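You operate a simulated robot arm through the tools that you are given. There is no shell and no other tool. Be economical: measure what you need, move in short steps, check, and stop when the job is done.

Carry out the task below with a simulated robot arm. There is one attempt and no reset: what you move stays moved.

TASK
Push the feed box lid shut.

It is judged by the outcome, as a careful person would: the job done as asked, and still so three seconds after it is handed in. It fails if anything else is knocked over, pushed out of place, dropped, spilled or broken.

THE ROBOT
A 7-joint arm with a two-finger parallel gripper, fixed in place. Base frame: the origin is at the foot of the arm, x ahead of it, y to its left, z up. Lengths are in m, angles in rad, forces in N, time in s.
With the tool pointing down near the work surface it reaches from about 0.22 to 0.6 m from the base axis. Its first joint turns from -1.152 to 1.152 rad. Payload 2.6 kg.
Tool frame: the origin (TCP) lies between the finger pads and is the grasp point; the fingertips stand 0.03 m ahead of it; z points along the fingers, y is the line along which they close. The gripper opens to 0.094 m. The fingers are 0.028 m wide and 0.01 m thick; the gripper's body (0.05 by 0.096 m) begins 0.055 m behind the TCP.
Orientation is that of the tool frame in the base frame, as [roll, pitch, yaw] about the fixed x, y, z axes, in that order (R = Rz(yaw) Ry(pitch) Rx(roll)). With the fingers straight down and closing along the base's y, the tool's x points along the base's -x, its y along +y and its z along -z.

THE INTERFACE
- The arm moves only by the tool send_rows. Its argument "series" is a list of rows, each an object of numbers (a shift or turn left out is 0, a gripper value left out holds the last): "dx", "dy", "dz": the shift along the tool's x, y, z in m; "wx", "wy", "wz": the turn, a rotation vector about the tool's x, y, z in rad; "fingers": the opening, from 0 (shut) to 1 (fully open). In form: [{"dx": .., "dy": .., "dz": .., "wx": .., "wy": .., "wz": .., "fingers": ..}, ...]. A call has 1 to 12 rows; each row shifts and turns the commanded pose from where the row before left it, along the tool's axes as they then stand. A row lasts 0.2 s, in which the tool goes at most 0.05 m and 0.15 rad; a call with a longer step from one row to the next is refused whole, and so is a gripper value outside its range. A pose out of reach is approached as far as the arm can. The call stops where the force on the tool passes 40 N (or 10 N more than at its start, if that is more) or the arm is blocked; 0.2 s more then pass. The fingers move at their own pace (about 0.072 m/s each) and stop on an object; they squeeze with about 37 N. The grip force told is the motor's: it shows also when the fingers shut on nothing. Time passes only in rows, and 0.2 s behind the last, so rows that do not move let the fingers close. It gives the time, the measured TCP pose, the force on the tool (base axes), the opening and the grip force at its end, in the units of the frame above (readings bear some noise), and new pictures: "pictures" is both (left out), scene, wrist or none.
- Cameras (640 x 400 px; columns grow to the right, rows downward): "scene" is fixed at [0.0168, 0.4201, 0.5921]; the picture's right is [-0.89, -0.45, 0.00], its down [-0.18, 0.37, -0.91] and it looks along [0.41, -0.82, -0.41] (base axes); focal length 333 px, centre (320, 200). "wrist" rides on the gripper at [-0.037, 0, -0.058] in the tool frame; the picture's right is [0.00, -1.00, 0.00], its down [0.97, 0.00, -0.24] and it looks along [0.24, 0.00, 0.97] (tool axes); focal length 218 px, centre (320, 200).
- locate(camera, pixels): there is no depth. For up to 12 entries [column, row, z] of the newest picture of that camera ("zoom" is the newest enlarged one), the place [x, y] in the base frame at which the ray of that pixel passes the height z, good to about 0.002 m, but the place of the scene camera against the robot may be out by one fixed shift of up to 0.018 m in any direction. No time passes.
- inspect(camera, box): a new picture of the part [left, top, right, bottom] of that camera's present view, enlarged. No time passes.
- finish_job(): hands the job in; it is judged then, once.

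Work in short steps. Measure before you move; look again where a grasp or a placing could have gone wrong, and mend it. You have 60 turns and 120 pictures in all, the two below and enlarged ones among them. Open the gripper and draw the arm clear of the work before you hand the job in, unless the task says otherwise; then end with one line.

The tools are called as a command line: name --argument value ..., lists and objects as JSON in quotes. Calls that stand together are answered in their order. send_rows: Moves the arm, as the interface text tells. Its arguments: {"type":"object","properties":{"series":{"type":"array"},"pictures":{"type":"string","enum":["both","scene","wrist","none"]}},"required":["series"]} The other tools are called the same way: locate (camera, pixels) gives the place at which the rays of pixels pass given heights; inspect (camera, box) takes an enlarged picture of a part of a camera's view; finish_job () hands the job in.

At the start:

```text
time_s: 0.0
eef_pos: [0.3932, -0.2813, 0.252]
ee_rot: [-3.141, 0.0, 3.141]
ft_force: [0.4, -0.4, 0.1]
gripper_width: 0.0941
finger_force: 0.0
```

scene: 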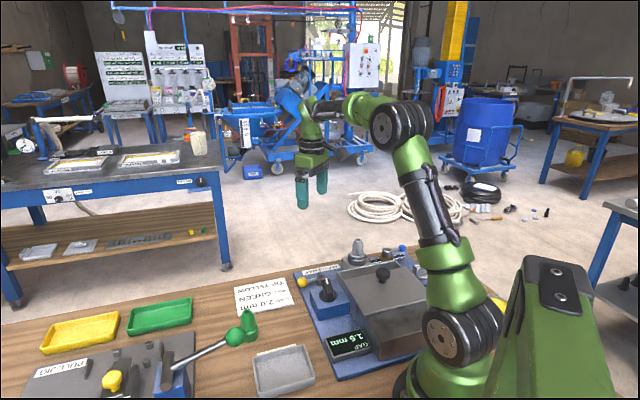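
wrist: 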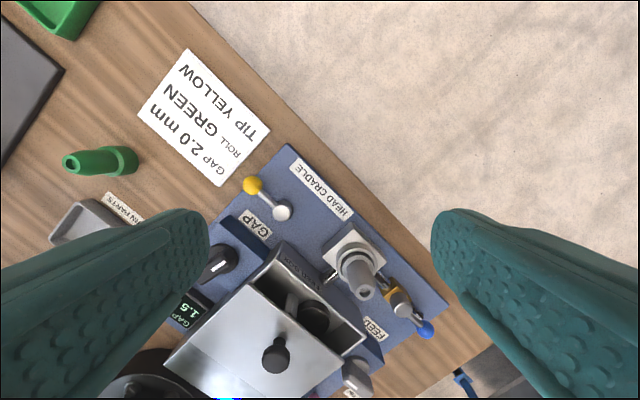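

The wrist view shows a box with a lid carrying a knob near (275,355) and an opening near (310,310). I'll enlarge both views.

inspect --camera "scene" --box '[280, 220, 480, 380]'

inspect --camera "wrist" --box '[150, 220, 450, 400]'

```text
2.50 times, centred on (380, 300) of scene
```

zoom: 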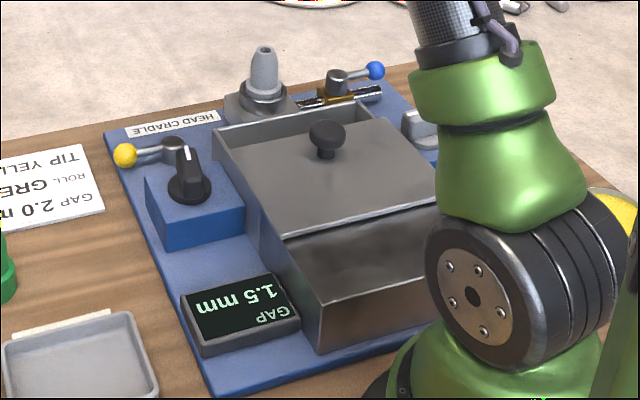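

```text
2.13 times, centred on (300, 310) of wrist
```

zoom: 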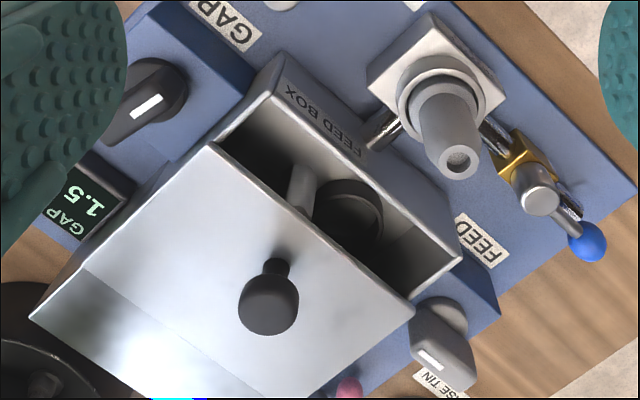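

The lid slides toward the "FEED BOX" wall (up-right in the wrist picture). I'll get positions at several heights to measure it.

locate --camera "wrist" --pixels '[[276, 360, 0.15], [276, 360, 0.18], [280, 347, 0.13], [250, 287, 0.13], [343, 362, 0.13], [280, 258, 0.13], [366, 342, 0.13], [166, 368, 0.13], [360, 290, 0.15], [360, 290, 0.06]]'

locate --camera "scene" --pixels '[[383, 273, 0.15], [383, 273, 0.18], [382, 282, 0.13], [394, 315, 0.13], [339, 273, 0.13], [401, 262, 0.13]]'

```text
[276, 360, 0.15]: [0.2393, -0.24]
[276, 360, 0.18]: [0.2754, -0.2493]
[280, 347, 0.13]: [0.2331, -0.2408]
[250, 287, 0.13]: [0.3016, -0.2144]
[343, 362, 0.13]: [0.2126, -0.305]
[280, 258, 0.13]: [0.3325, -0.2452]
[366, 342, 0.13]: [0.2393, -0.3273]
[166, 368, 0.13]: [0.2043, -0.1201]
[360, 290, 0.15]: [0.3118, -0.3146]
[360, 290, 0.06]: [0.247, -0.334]
```

```text
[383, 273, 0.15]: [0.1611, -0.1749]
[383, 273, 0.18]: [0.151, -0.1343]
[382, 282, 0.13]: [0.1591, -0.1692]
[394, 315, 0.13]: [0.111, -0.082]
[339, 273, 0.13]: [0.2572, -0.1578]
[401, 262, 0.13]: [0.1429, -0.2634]
```

Combining both views, the knob lies near (0.185,-0.226), z≈0.105. I'll shift the tool about 0.1 m toward base -x at the same height to see it from above.

send_rows --series '[{"dx": 0.03}, {"dx": 0.03}, {"dx": 0.03}, {"dx": 0.02}, {}]'

```text
time_s: 1.2
eef_pos: [0.2844, -0.2814, 0.2545]
ee_rot: [3.141, 0.0, -3.141]
ft_force: [0.5, -0.4, 0.2]
gripper_width: 0.0941
finger_force: 0.0
```

scene: 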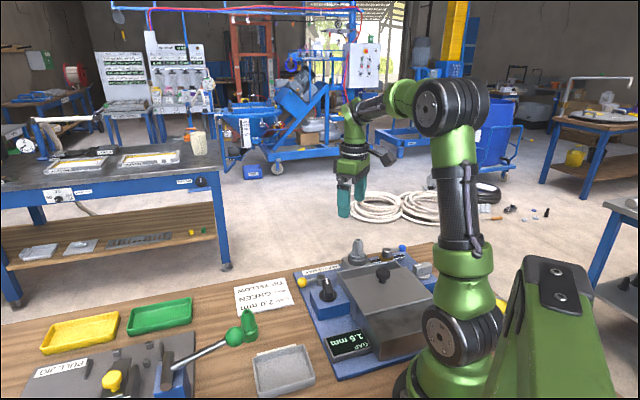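
wrist: 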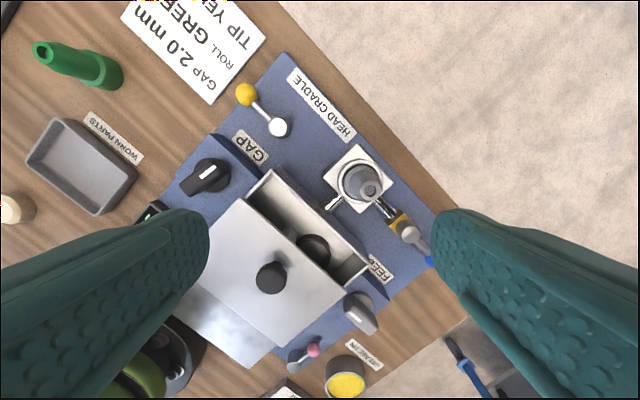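

inspect --camera "wrist" --box '[180, 150, 400, 370]'

inspect --camera "scene" --box '[320, 230, 450, 370]'

locate --camera "wrist" --pixels '[[271, 277, 0.12], [271, 277, 0.15], [271, 277, 0.18]]'

```text
1.82 times, centred on (290, 260) of wrist
```

zoom: 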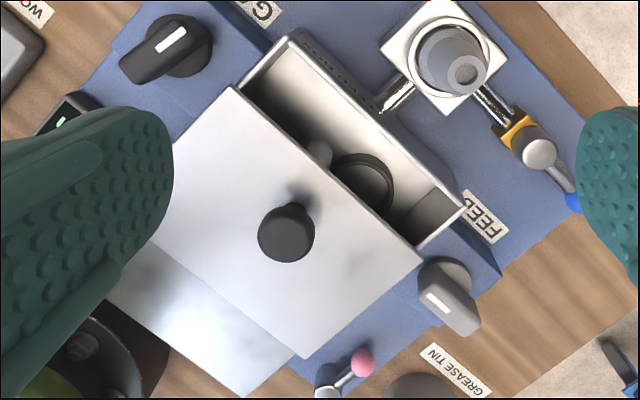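

```text
2.86 times, centred on (385, 300) of scene
```

zoom: 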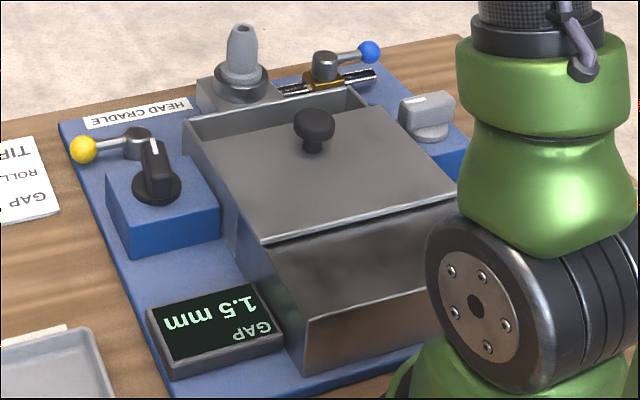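

```text
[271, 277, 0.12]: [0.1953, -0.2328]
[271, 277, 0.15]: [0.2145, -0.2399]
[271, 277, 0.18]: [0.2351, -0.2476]
```

locate --camera "zoom" --pixels '[[254, 245, 0.08]]'

locate --camera "wrist" --pixels '[[243, 198.4, 0.07], [243, 198.4, 0.08], [243, 198.4, 0.1], [346, 294, 0.08], [367, 264, 0.08], [275, 169, 0.08], [279, 345, 0.08], [271.8, 277.5, 0.104], [364, 180, 0.1]]'

```text
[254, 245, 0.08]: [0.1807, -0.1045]
```

```text
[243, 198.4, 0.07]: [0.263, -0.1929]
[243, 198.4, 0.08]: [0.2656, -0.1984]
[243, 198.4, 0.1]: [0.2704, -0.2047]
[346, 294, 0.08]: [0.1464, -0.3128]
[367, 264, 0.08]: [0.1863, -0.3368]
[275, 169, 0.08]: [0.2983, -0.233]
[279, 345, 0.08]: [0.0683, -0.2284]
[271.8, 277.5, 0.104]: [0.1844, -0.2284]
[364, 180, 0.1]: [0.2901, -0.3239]
```

Lid top is at z≈0.08 and the knob top at ≈0.104, centred at (0.1845,-0.228). It closes along about (0.697,-0.717), with about 0.045 m to go. I'll turn the tool so its -x faces that way, nearly shut the fingers, and hover behind the knob.

send_rows --series '[{"wz": 0.1333, "fingers": 0.12}, {"wz": 0.1333}, {"wz": 0.1333}, {"wz": 0.1333}, {"wz": 0.1334}, {"wz": 0.1334}, {"dx": 0.039, "dy": -0.0086}, {"dx": 0.039, "dy": -0.0086}, {"dx": 0.039, "dy": -0.0086}, {"dx": 0.039, "dy": -0.0086}, {}]'

```text
time_s: 3.6
eef_pos: [0.1501, -0.1923, 0.2516]
ee_rot: [-3.141, 0.001, 2.341]
ft_force: [0.7, 0.6, 1.1]
gripper_width: 0.0111
finger_force: 0.1
```

scene: 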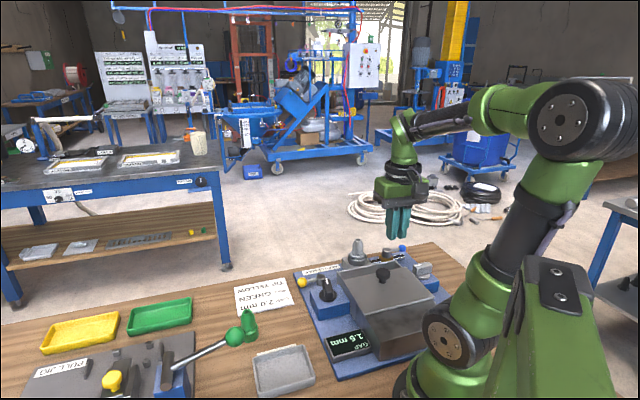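
wrist: 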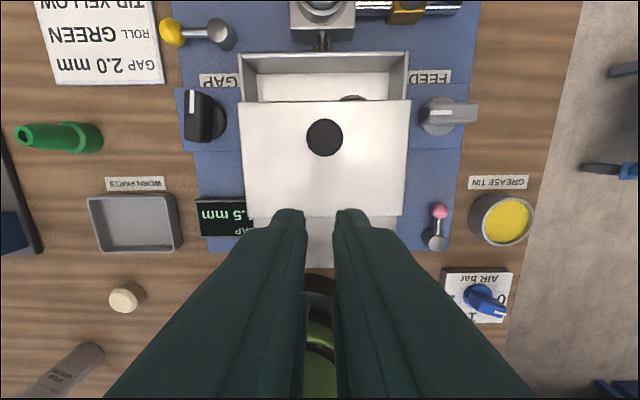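

The view is now square: knob at (324,138), lid edge at row 101, box wall at rows 52–72. I'll check positions at the known heights.

locate --camera "wrist" --pixels '[[324, 138, 0.104], [243, 101, 0.08], [410, 100, 0.08], [239, 54, 0.08], [410, 52, 0.08], [247, 217, 0.08], [403, 213, 0.08], [256, 73, 0.08], [320, 0, 0.11]]'

inspect --camera "wrist" --box '[220, 20, 440, 240]'

```text
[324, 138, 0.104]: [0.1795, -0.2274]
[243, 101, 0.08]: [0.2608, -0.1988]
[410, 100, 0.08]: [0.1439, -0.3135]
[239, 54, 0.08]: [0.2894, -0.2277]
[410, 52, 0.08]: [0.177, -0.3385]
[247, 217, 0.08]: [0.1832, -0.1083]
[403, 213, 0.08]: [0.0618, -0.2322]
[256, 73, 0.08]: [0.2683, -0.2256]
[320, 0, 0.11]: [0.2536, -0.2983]
```

```text
1.82 times, centred on (330, 130) of wrist
```

zoom: 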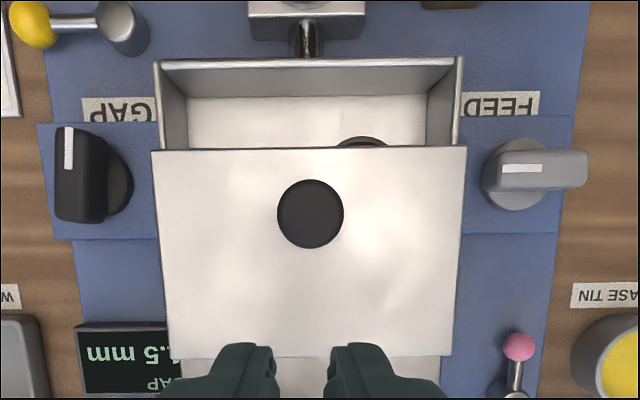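

Knob is 0.046 m ahead and about 2.5 mm off line. I'll descend to TCP z≈0.125, correcting sideways.

send_rows --series '[{"dz": 0.03, "dy": -0.0025}, {"dz": 0.03}, {"dz": 0.03}, {"dz": 0.02}, {"dz": 0.015}, {}]'

inspect --camera "scene" --box '[320, 210, 450, 350]'

```text
time_s: 5.0
eef_pos: [0.1475, -0.1949, 0.1254]
ee_rot: [3.141, -0.001, 2.342]
ft_force: [-0.5, 0.2, 0.3]
gripper_width: 0.0113
finger_force: 0.0
```

scene: 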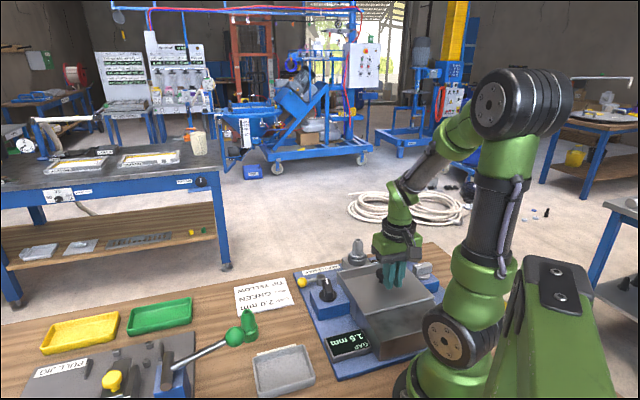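
wrist: 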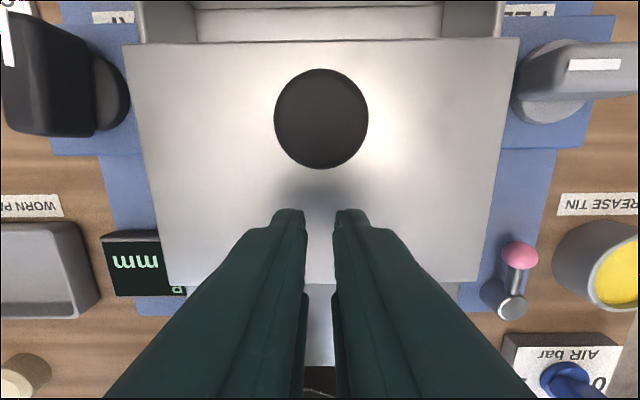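

```text
2.86 times, centred on (385, 280) of scene
```

zoom: 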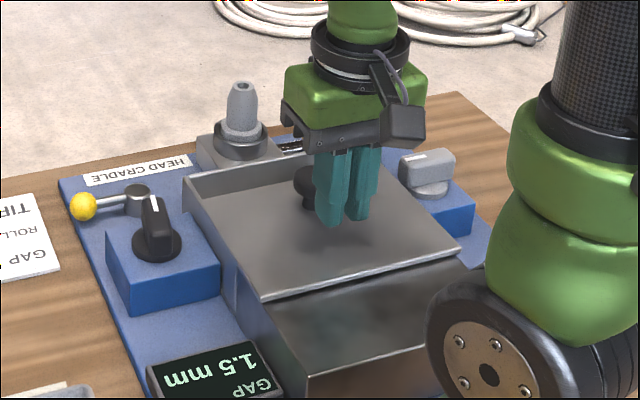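

Fingertips are lined up behind the knob and the lid is still at z≈0.08. I'll lower 6 mm more and advance about 0.03 m to touch and begin the push.

send_rows --series '[{"dz": 0.006}, {"dx": -0.008}, {"dx": -0.007}, {"dx": -0.005}, {"dx": -0.005}, {"dx": -0.005}, {}]'

```text
time_s: 6.6
eef_pos: [0.1677, -0.2161, 0.1211]
ee_rot: [-3.141, -0.001, 2.342]
ft_force: [-0.5, 0.0, 0.0]
gripper_width: 0.0112
finger_force: 0.0
```

scene: 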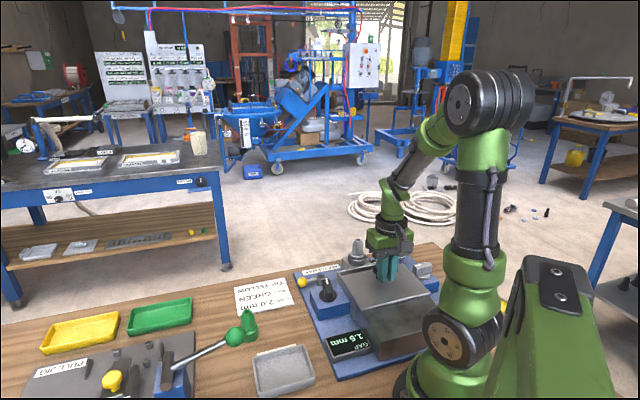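
wrist: 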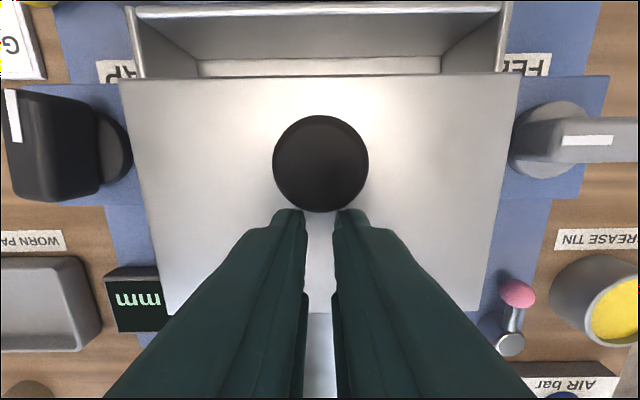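

Fingers are just reaching the knob (rows 115–212), and force is still nil. I'll push a further 0.03 m gently.

send_rows --series '[{"dx": -0.005}, {"dx": -0.005}, {"dx": -0.005}, {"dx": -0.005}, {"dx": -0.005}, {"dx": -0.005}, {}]'

```text
time_s: 8.2
eef_pos: [0.1888, -0.2372, 0.121]
ee_rot: [3.141, 0.0, 2.342]
ft_force: [-1.5, -0.6, 0.1]
gripper_width: 0.0112
finger_force: 0.0
```

scene: 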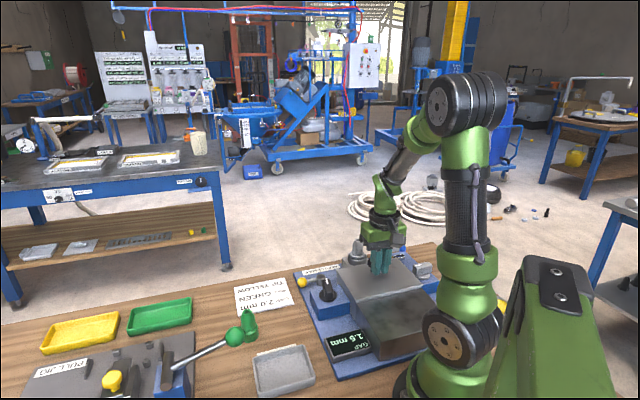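
wrist: 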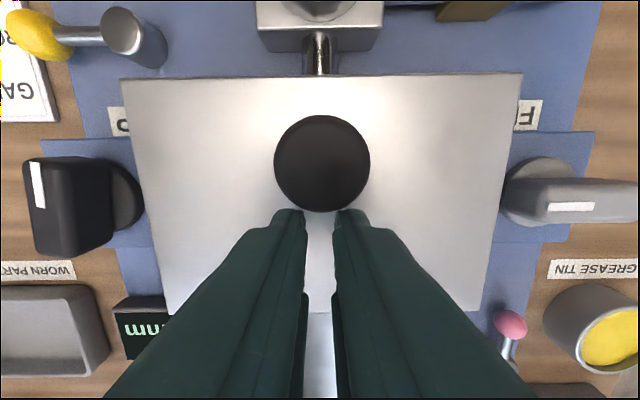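

inspect --camera "scene" --box '[320, 220, 450, 350]'

inspect --camera "wrist" --box '[100, 40, 300, 140]'

locate --camera "wrist" --pixels '[[119, 79, 0.08], [522, 73, 0.08], [322, 164, 0.104]]'

```text
3.08 times, centred on (385, 285) of scene
```

zoom: 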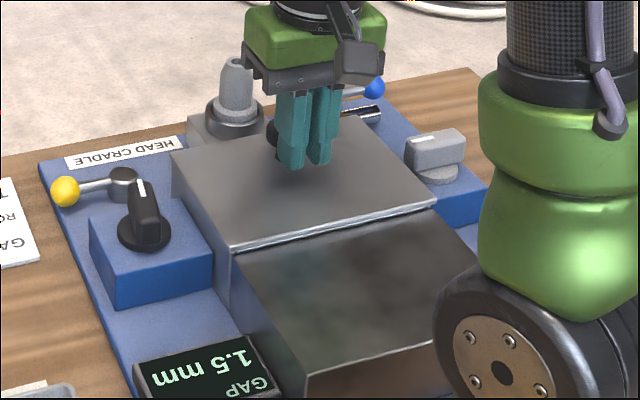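

```text
3.20 times, centred on (200, 90) of wrist
```

zoom: 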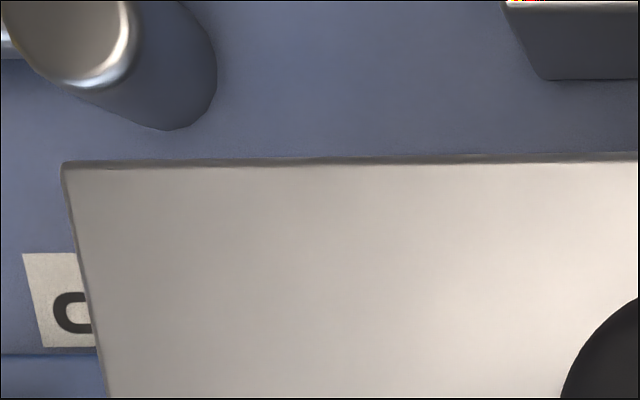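

```text
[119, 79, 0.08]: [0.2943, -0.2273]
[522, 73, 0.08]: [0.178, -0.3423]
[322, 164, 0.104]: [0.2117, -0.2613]
```

The lid edge is about flush with the far wall, with measurements placing it between 2 mm over and 7 mm short. I'll nudge 3 mm in small steps and watch the force for a stop.

send_rows --series '[{"dx": -0.0015}, {"dx": -0.0015}, {}]'

locate --camera "wrist" --pixels '[[119, 79, 0.08]]'

```text
time_s: 9.0
eef_pos: [0.1907, -0.2403, 0.1216]
ee_rot: [3.141, 0.0, 2.342]
ft_force: [-1.1, 0.6, 0.4]
gripper_width: 0.0115
finger_force: 0.4
```

scene: 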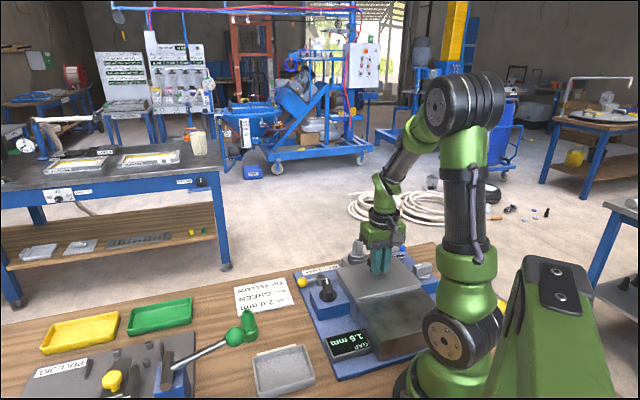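
wrist: 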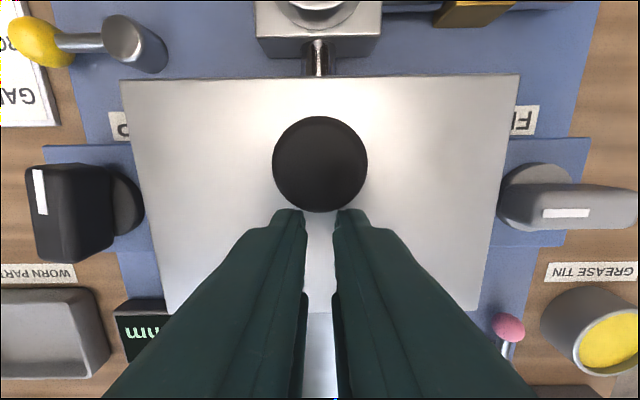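

```text
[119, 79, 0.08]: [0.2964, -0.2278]
```

Still moving freely at about 1 N. I'll back off and raise to look at the edges before pushing more.

send_rows --series '[{"dx": 0.015}, {"dx": 0.015}, {"dz": -0.04}, {"dz": -0.04}, {"dz": -0.04}, {"dx": -0.04}, {"dx": -0.04}, {"dx": -0.03}, {}]'

inspect --camera "scene" --box '[320, 230, 450, 350]'

inspect --camera "wrist" --box '[200, 100, 440, 320]'

```text
time_s: 11.0
eef_pos: [0.2497, -0.2992, 0.2466]
ee_rot: [3.14, 0.0, 2.343]
ft_force: [-0.5, 0.1, 0.1]
gripper_width: 0.0114
finger_force: 0.1
```

scene: 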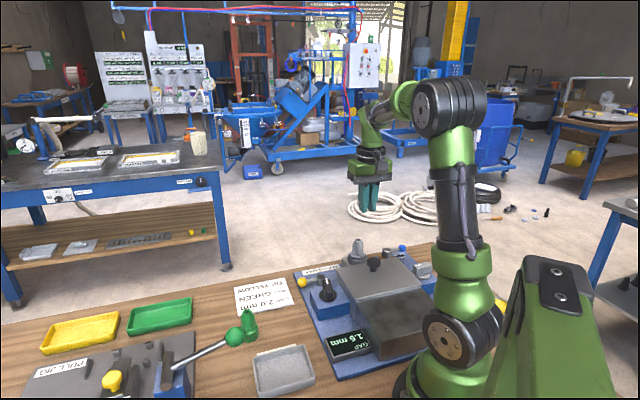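
wrist: 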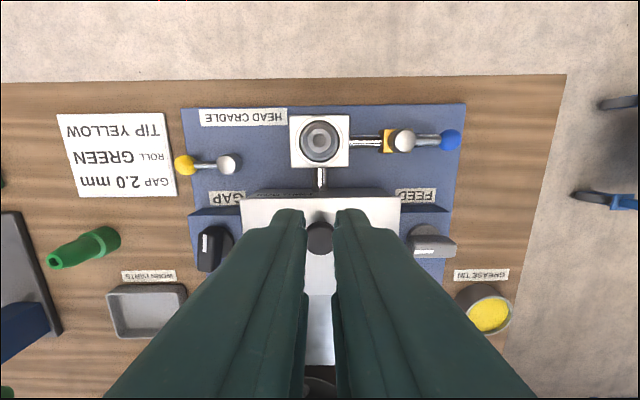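

```text
3.33 times, centred on (385, 290) of scene
```

zoom: 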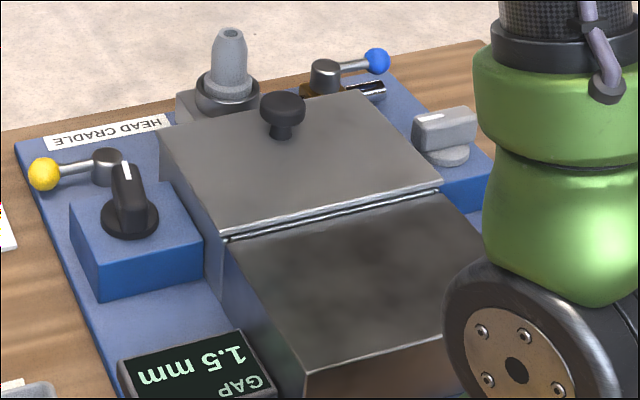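

```text
1.82 times, centred on (320, 210) of wrist
```

zoom: 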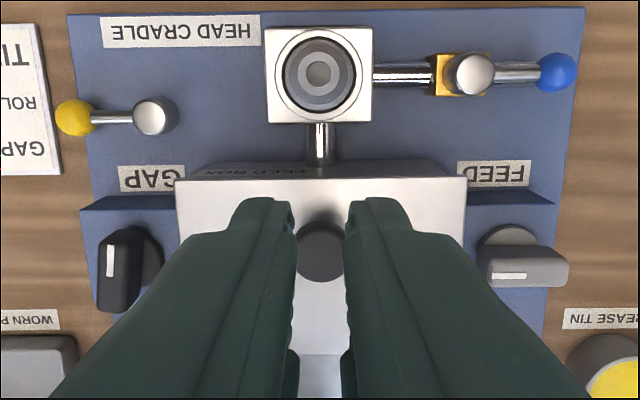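

The lid now looks about flush at both ends; I'll check both edges more closely.

inspect --camera "scene" --box '[345, 280, 415, 324]'

inspect --camera "scene" --box '[345, 250, 415, 294]'

inspect --camera "wrist" --box '[225, 170, 315, 226]'

```text
9.09 times, centred on (380, 302) of scene
```

zoom: 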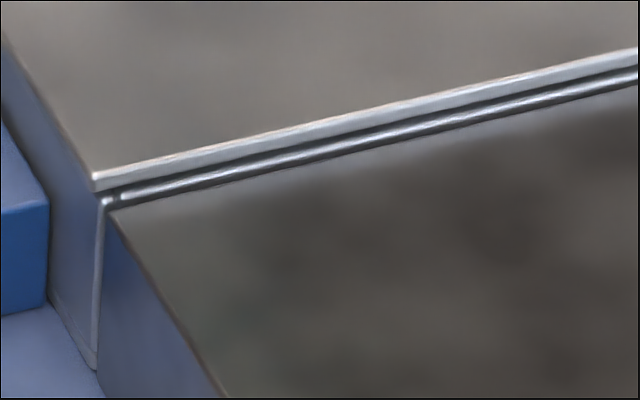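

```text
9.09 times, centred on (380, 272) of scene
```

zoom: 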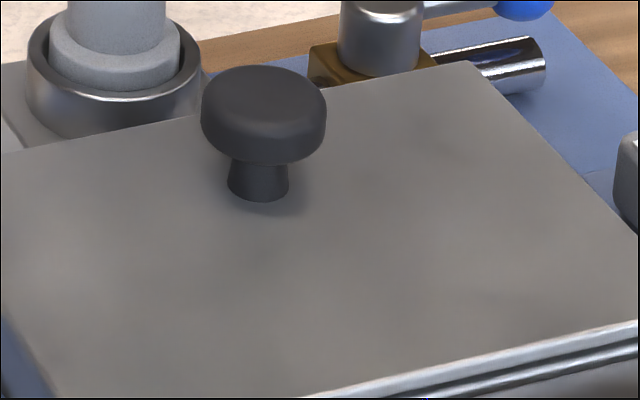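

```text
7.11 times, centred on (270, 198) of wrist
```

zoom: 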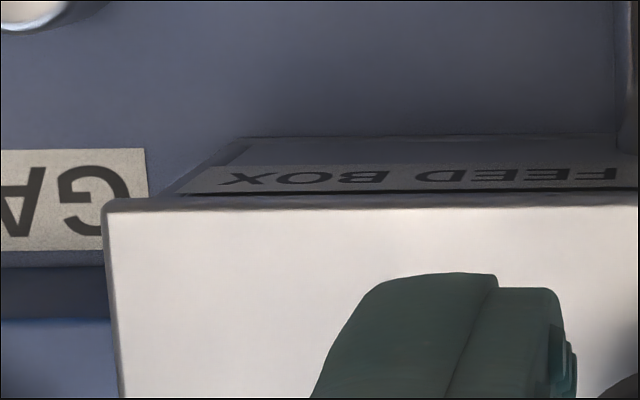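

No far rim shows, so the opening is covered, but I felt no end stop. I'll return behind the knob and nudge up to 2 mm more, watching for a force rise.

send_rows --series '[{"dx": 0.04}, {"dx": 0.04}, {"dx": 0.03}, {"dz": 0.04}, {"dz": 0.04}, {"dz": 0.04}, {"dx": -0.015}, {"dx": -0.013}, {"dx": -0.002}, {"dx": -0.001}, {"dx": -0.001}]' --pictures "wrist"

```text
time_s: 13.4
eef_pos: [0.1922, -0.2402, 0.1214]
ee_rot: [-3.141, -0.006, 2.338]
ft_force: [-11.2, 8.4, 1.3]
gripper_width: 0.0126
finger_force: 1.2
```

wrist: 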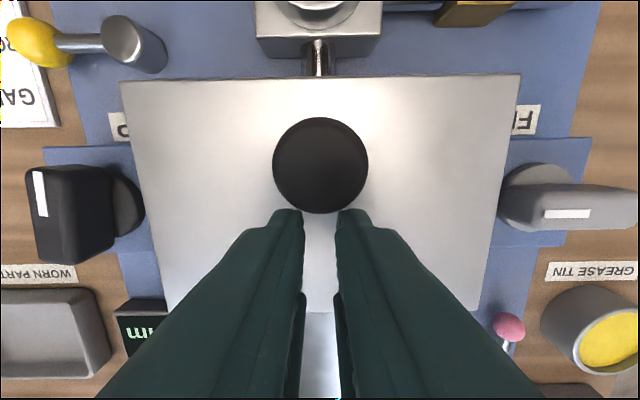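

The reaction has risen to 14 N with no further travel, so the lid is at its end stop. I'll back off, raise and check.

send_rows --series '[{"dx": 0.015}, {"dx": 0.017}, {"dz": -0.04}, {"dz": -0.04}, {"dz": -0.04}, {"fingers": 1.0}, {"dx": -0.04}, {"dx": -0.04}, {"dx": -0.03}, {}, {}]'

inspect --camera "scene" --box '[290, 230, 450, 350]'

```text
time_s: 15.8
eef_pos: [0.2458, -0.2988, 0.2391]
ee_rot: [3.139, 0.0, 2.343]
ft_force: [0.2, -0.2, -0.6]
gripper_width: 0.094
finger_force: 0.0
```

scene: 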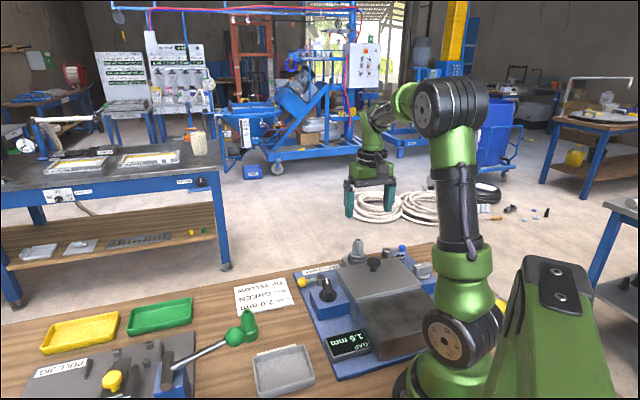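
wrist: 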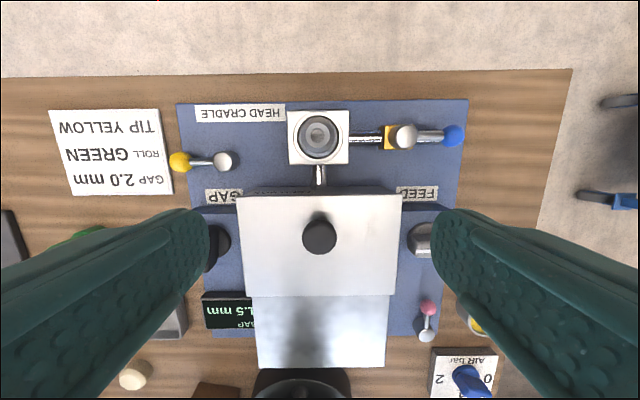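

```text
3.33 times, centred on (370, 290) of scene
```

zoom: 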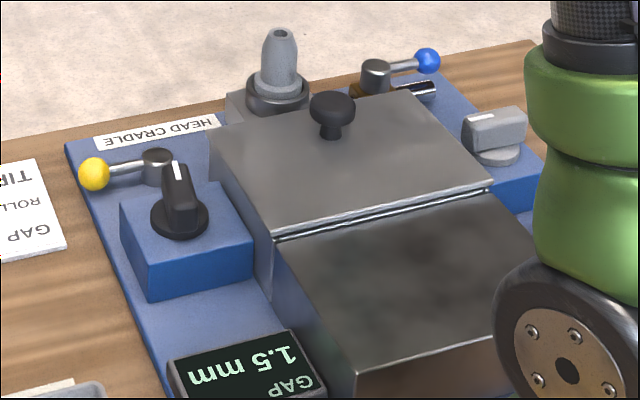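

The lid is shut against its stop, everything else is in place, and the gripper is open and clear. I'm handing the job in.

finish_job

```text
The job is handed in.
```

The feed box lid is pushed shut against its end stop, nothing else was disturbed, and the arm is clear with the gripper open.
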